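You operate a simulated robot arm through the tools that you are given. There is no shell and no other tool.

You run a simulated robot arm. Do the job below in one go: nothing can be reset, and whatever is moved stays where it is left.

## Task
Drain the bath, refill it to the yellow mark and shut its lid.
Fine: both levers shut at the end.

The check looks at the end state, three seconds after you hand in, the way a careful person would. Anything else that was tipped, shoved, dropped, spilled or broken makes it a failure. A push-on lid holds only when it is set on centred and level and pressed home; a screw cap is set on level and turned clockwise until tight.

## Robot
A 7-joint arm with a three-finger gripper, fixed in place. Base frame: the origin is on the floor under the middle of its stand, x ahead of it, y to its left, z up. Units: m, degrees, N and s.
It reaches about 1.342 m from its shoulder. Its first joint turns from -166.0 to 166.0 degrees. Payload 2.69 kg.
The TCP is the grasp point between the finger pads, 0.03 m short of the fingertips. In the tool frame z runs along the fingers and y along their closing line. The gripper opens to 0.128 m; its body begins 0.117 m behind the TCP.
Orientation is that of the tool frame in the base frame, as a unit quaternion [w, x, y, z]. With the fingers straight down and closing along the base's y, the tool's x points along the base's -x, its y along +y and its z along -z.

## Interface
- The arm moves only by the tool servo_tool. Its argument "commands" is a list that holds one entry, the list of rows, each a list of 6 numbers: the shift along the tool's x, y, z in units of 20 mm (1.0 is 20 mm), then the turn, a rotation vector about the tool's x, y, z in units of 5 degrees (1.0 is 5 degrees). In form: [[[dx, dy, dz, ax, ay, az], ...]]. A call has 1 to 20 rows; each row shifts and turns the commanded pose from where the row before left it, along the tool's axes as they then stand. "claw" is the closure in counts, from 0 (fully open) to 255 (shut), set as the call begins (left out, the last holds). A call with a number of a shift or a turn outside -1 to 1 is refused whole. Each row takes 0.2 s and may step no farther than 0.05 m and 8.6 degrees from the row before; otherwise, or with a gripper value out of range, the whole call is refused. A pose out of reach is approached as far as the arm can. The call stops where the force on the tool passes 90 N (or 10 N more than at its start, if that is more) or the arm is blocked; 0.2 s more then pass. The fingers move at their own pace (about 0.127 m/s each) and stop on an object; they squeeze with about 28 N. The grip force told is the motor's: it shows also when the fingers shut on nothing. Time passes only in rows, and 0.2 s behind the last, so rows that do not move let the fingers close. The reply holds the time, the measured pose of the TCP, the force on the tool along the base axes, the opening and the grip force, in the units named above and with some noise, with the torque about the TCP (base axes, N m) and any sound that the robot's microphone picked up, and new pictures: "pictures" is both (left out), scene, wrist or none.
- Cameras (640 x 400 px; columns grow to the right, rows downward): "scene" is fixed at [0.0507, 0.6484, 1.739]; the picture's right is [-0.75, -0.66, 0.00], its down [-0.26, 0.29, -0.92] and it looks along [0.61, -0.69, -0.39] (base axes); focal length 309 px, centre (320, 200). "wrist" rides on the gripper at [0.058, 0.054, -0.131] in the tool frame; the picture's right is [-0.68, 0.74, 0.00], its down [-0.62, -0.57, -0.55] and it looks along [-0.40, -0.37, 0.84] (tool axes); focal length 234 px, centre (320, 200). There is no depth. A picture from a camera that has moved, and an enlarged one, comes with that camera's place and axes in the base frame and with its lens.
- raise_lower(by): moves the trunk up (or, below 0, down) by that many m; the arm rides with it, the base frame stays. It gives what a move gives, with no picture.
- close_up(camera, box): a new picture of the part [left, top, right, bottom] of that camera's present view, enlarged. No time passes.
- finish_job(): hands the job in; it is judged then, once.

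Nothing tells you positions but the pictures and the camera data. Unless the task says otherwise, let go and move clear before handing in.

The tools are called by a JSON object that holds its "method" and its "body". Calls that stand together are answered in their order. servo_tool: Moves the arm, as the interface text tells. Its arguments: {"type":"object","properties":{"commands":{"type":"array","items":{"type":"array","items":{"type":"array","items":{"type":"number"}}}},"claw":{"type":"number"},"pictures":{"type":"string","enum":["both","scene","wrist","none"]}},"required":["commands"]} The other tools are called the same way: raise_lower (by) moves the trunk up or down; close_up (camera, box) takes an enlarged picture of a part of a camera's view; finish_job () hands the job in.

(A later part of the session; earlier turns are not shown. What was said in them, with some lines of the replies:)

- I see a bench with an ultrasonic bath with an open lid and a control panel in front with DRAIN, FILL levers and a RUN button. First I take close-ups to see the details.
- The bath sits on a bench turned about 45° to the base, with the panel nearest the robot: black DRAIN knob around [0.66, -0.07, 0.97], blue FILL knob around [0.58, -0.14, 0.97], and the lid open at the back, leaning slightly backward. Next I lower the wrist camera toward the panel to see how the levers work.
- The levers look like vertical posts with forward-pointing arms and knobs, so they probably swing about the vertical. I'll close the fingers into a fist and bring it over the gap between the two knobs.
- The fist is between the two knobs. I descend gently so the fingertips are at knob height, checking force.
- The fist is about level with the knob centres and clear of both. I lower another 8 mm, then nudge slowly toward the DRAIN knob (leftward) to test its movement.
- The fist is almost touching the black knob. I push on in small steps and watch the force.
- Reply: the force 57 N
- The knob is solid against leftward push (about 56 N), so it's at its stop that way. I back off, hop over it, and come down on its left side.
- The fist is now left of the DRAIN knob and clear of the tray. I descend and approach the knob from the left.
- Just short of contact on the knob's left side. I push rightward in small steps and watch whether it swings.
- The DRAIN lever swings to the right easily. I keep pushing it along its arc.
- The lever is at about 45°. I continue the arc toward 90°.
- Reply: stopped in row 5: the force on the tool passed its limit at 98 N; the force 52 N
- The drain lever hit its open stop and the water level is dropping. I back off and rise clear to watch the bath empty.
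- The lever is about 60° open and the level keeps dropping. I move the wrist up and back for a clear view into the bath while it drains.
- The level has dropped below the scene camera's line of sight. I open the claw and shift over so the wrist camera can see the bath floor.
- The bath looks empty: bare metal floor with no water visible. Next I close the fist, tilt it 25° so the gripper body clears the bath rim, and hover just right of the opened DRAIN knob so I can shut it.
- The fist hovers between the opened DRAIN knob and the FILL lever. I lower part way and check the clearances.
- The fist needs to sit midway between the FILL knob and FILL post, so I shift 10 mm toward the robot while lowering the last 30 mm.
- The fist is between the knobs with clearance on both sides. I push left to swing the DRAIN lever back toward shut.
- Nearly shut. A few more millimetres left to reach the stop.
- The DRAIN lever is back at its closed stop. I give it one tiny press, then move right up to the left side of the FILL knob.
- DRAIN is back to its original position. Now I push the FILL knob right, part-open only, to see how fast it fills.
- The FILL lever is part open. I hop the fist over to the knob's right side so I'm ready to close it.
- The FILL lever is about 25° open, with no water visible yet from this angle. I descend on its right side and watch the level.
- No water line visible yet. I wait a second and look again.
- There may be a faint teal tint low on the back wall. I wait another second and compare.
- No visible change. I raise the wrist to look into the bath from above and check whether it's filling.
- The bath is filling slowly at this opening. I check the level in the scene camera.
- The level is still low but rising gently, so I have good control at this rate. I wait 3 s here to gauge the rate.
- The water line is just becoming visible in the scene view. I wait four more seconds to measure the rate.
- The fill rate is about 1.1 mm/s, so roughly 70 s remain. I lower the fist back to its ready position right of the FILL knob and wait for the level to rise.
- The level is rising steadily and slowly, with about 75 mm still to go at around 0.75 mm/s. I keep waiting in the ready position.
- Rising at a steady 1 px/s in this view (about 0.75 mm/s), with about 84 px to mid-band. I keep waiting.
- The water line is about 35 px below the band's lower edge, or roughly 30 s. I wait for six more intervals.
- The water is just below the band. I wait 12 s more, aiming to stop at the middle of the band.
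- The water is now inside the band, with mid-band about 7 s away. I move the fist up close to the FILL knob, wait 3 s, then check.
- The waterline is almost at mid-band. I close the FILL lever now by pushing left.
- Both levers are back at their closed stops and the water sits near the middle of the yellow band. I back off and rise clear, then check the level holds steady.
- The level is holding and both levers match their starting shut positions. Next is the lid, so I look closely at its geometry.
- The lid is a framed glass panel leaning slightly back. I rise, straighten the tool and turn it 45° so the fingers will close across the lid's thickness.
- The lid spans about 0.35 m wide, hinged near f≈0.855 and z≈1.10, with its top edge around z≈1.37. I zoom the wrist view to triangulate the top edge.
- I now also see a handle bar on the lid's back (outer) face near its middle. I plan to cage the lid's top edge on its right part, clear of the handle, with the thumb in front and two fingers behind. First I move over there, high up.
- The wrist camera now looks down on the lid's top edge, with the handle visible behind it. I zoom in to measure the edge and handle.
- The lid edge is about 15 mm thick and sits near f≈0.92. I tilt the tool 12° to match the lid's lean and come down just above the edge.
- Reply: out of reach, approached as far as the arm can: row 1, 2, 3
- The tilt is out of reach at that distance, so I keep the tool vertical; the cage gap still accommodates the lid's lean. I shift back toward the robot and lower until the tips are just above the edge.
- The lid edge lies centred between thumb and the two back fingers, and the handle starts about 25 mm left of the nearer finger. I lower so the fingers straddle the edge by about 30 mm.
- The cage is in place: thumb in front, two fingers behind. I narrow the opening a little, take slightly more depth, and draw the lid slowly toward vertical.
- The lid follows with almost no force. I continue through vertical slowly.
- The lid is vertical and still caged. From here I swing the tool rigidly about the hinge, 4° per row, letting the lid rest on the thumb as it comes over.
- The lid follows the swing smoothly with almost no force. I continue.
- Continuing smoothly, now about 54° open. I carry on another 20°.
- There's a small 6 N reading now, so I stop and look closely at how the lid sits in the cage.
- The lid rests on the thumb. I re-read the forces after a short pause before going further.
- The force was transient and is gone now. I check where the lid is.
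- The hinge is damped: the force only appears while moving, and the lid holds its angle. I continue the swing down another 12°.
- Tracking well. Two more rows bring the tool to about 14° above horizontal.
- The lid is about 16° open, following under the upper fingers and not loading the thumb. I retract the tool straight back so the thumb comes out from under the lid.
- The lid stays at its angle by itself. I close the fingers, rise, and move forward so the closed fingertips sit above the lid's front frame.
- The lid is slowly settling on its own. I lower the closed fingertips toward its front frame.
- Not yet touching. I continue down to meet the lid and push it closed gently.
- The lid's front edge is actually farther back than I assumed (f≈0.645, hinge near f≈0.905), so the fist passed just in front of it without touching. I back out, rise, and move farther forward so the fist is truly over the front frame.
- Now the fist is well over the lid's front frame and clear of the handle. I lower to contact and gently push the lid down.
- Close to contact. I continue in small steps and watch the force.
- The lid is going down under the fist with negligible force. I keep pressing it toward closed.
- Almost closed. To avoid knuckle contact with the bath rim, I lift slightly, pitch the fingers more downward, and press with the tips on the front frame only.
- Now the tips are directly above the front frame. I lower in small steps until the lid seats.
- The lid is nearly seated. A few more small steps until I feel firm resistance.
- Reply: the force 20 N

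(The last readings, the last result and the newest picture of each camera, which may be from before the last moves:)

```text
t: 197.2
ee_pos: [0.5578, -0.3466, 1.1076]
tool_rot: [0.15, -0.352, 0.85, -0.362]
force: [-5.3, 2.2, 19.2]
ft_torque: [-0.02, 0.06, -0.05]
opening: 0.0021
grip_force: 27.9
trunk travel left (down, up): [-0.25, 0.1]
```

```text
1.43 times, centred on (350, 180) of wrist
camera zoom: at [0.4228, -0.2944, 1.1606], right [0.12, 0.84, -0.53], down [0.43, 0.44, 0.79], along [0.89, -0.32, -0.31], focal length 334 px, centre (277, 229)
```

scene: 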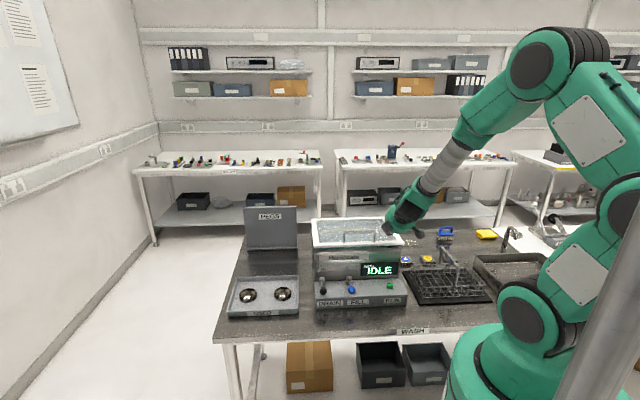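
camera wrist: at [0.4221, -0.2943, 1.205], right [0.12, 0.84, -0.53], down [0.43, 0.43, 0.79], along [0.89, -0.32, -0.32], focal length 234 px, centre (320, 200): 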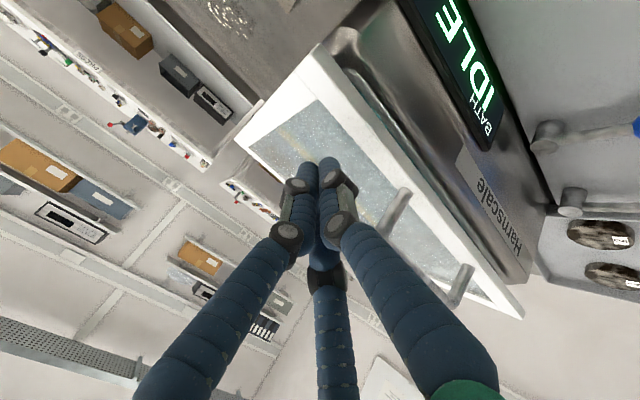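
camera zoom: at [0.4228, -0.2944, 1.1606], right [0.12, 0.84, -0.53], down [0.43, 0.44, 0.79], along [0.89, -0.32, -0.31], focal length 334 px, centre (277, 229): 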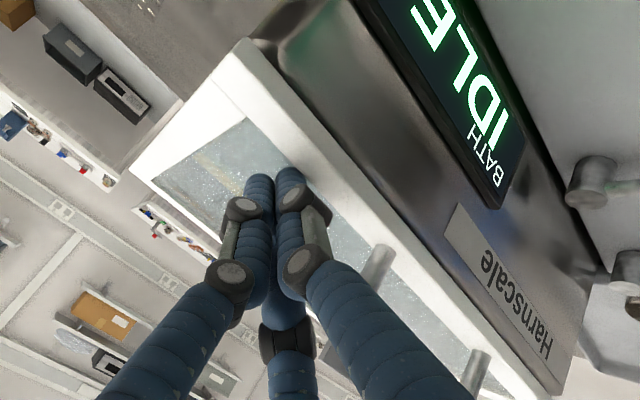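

Firm resistance at 19 N and the lid covers the rim. One small extra press to seat it, then I lift off and back away.

{"method": "servo_tool", "body": {"commands": [[[0, 0.1, 0.1, 0, 0, 0], [0, 0, 0, 0, 0, 0]]], "claw": 255, "pictures": "none"}}

{"method": "servo_tool", "body": {"commands": [[[0, -0.5, -0.5, 0, 0, 0], [0, -0.6, -0.7, 0, 0, 0], [0, -0.6, -0.7, 0, 0, 0], [0, -0.6, -0.7, 0, 0, 0], [0, -0.6, -0.8, 0, 0, 0], [0, -0.6, -0.8, 0, 0, 0], [0, -0.6, -0.8, 0, 0, 0], [0, -0.6, -0.9, 0, 0, 0], [0, -0.6, -0.9, 0, 0, 0], [0, -0.6, -0.9, 0, 0, 0], [0, -0.6, -0.9, 0, 0, 0], [0, -0.6, -0.9, 0, 0, 0], [0, -0.6, -0.9, 0, 0, 0], [0, -0.6, -0.9, 0, 0, 0]]], "claw": 255, "pictures": "both"}}

{"method": "close_up", "body": {"camera": "scene", "box": [300, 200, 420, 310]}}

{"method": "close_up", "body": {"camera": "scene", "box": [210, 190, 540, 350]}}

```text
t: 197.8
ee_pos: [0.558, -0.3466, 1.1079]
tool_rot: [0.151, -0.352, 0.85, -0.363]
force: [-11.6, 3.3, 50.8]
ft_torque: [-0.19, 0.11, -0.07]
opening: 0.0019
grip_force: 27.8
trunk travel left (down, up): [-0.25, 0.1]
```

```text
t: 200.8
ee_pos: [0.5256, -0.3131, 1.3768]
tool_rot: [0.15, -0.353, 0.851, -0.359]
force: [0.1, 0.6, 0.1]
ft_torque: [-0.01, 0.01, 0.0]
opening: 0.0022
grip_force: 27.9
trunk travel left (down, up): [-0.25, 0.1]
camera wrist: at [0.3909, -0.2609, 1.4297], right [0.12, 0.84, -0.53], down [0.44, 0.43, 0.79], along [0.89, -0.32, -0.32], focal length 234 px, centre (320, 200)
```

scene: 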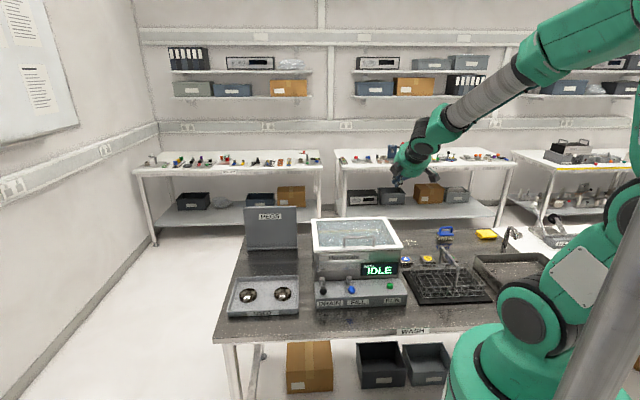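
wrist: 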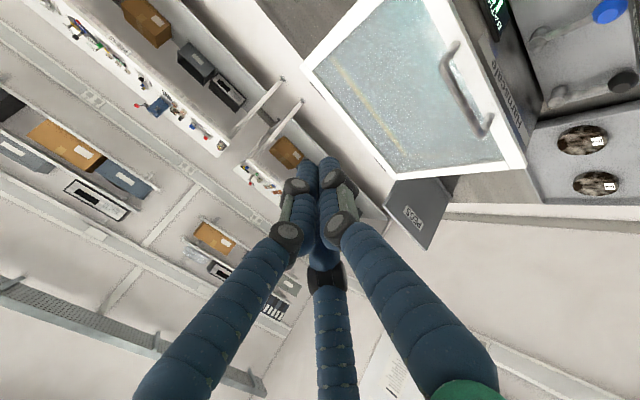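

```text
3.64 times, centred on (360, 255) of scene
camera zoom: at [0.0507, 0.6484, 1.739], right [-0.75, -0.66, 0.0], down [-0.26, 0.29, -0.92], along [0.61, -0.69, -0.39], focal length 1125 px, centre (174, 0)
```

zoom: 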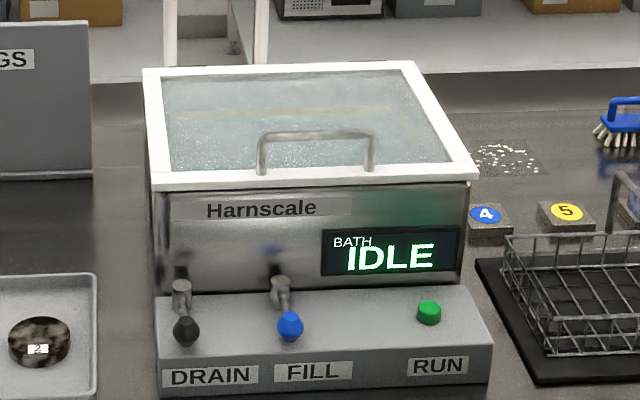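

```text
1.94 times, centred on (375, 270) of scene
camera zoom: at [0.0507, 0.6484, 1.739], right [-0.75, -0.66, 0.0], down [-0.26, 0.29, -0.92], along [0.61, -0.69, -0.39], focal length 600 px, centre (213, 64)
```

zoom: 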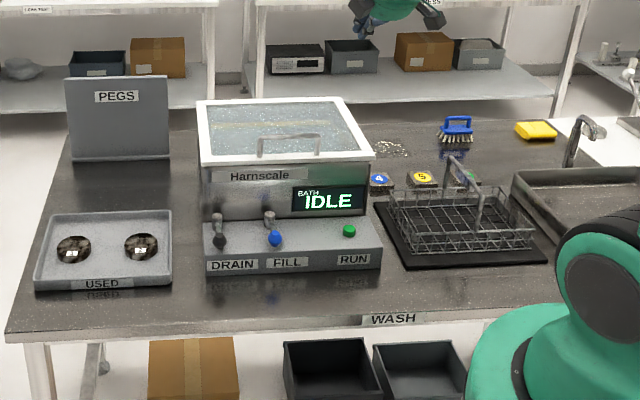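

The lid is down, both levers are in their original shut positions, and nothing else has moved. One last look at the lid seating before handing in.

{"method": "close_up", "body": {"camera": "scene", "box": [310, 210, 405, 275]}}

{"method": "close_up", "body": {"camera": "wrist", "box": [290, 0, 560, 220]}}

```text
6.15 times, centred on (358, 242) of scene
camera zoom: at [0.0507, 0.6484, 1.739], right [-0.75, -0.66, 0.0], down [-0.26, 0.29, -0.92], along [0.61, -0.69, -0.39], focal length 1904 px, centre (89, -62)
```

zoom: 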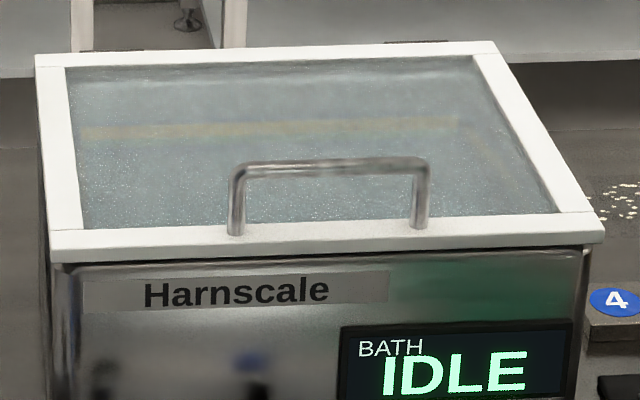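

```text
1.82 times, centred on (425, 110) of wrist
camera zoom: at [0.3909, -0.2609, 1.4297], right [0.12, 0.84, -0.53], down [0.44, 0.43, 0.79], along [0.89, -0.32, -0.32], focal length 426 px, centre (129, 364)
```

zoom: 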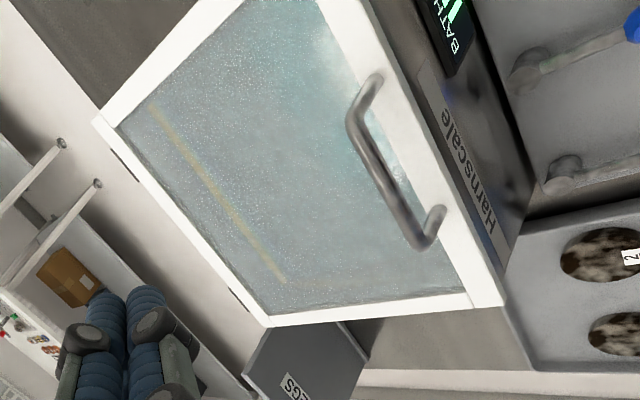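

The lid sits flush on the rim with the water at the yellow band visible through the glass. Both levers are shut and the arm is clear, so I hand in the job.

{"method": "finish_job", "body": {}}

```text
The job is handed in.
```

The bath was drained, refilled to the yellow mark and its lid shut, and I've handed the job in. I don't have the result of the check.

- **Drain:** the wrist camera showed a bare floor with no water, and the drain stayed open several seconds after that. I then shut the DRAIN lever.
- **Refill:** I shut the FILL lever with the water just below the middle of the yellow band. The level held steady for the few seconds I watched before closing the lid.
- **Lid:** it swung down without dropping, and I pressed the front frame until it seated (about 50 N). It looks level and flush on the rim.
- **Levers:** both are back in the shut positions they started in.

During the drain and refill I pushed the DRAIN lever hard against its stops twice, at about 56 N and 98 N. It looks unharmed. From the pictures, nothing else on the bench moved. The arm is up and clear of the bath.
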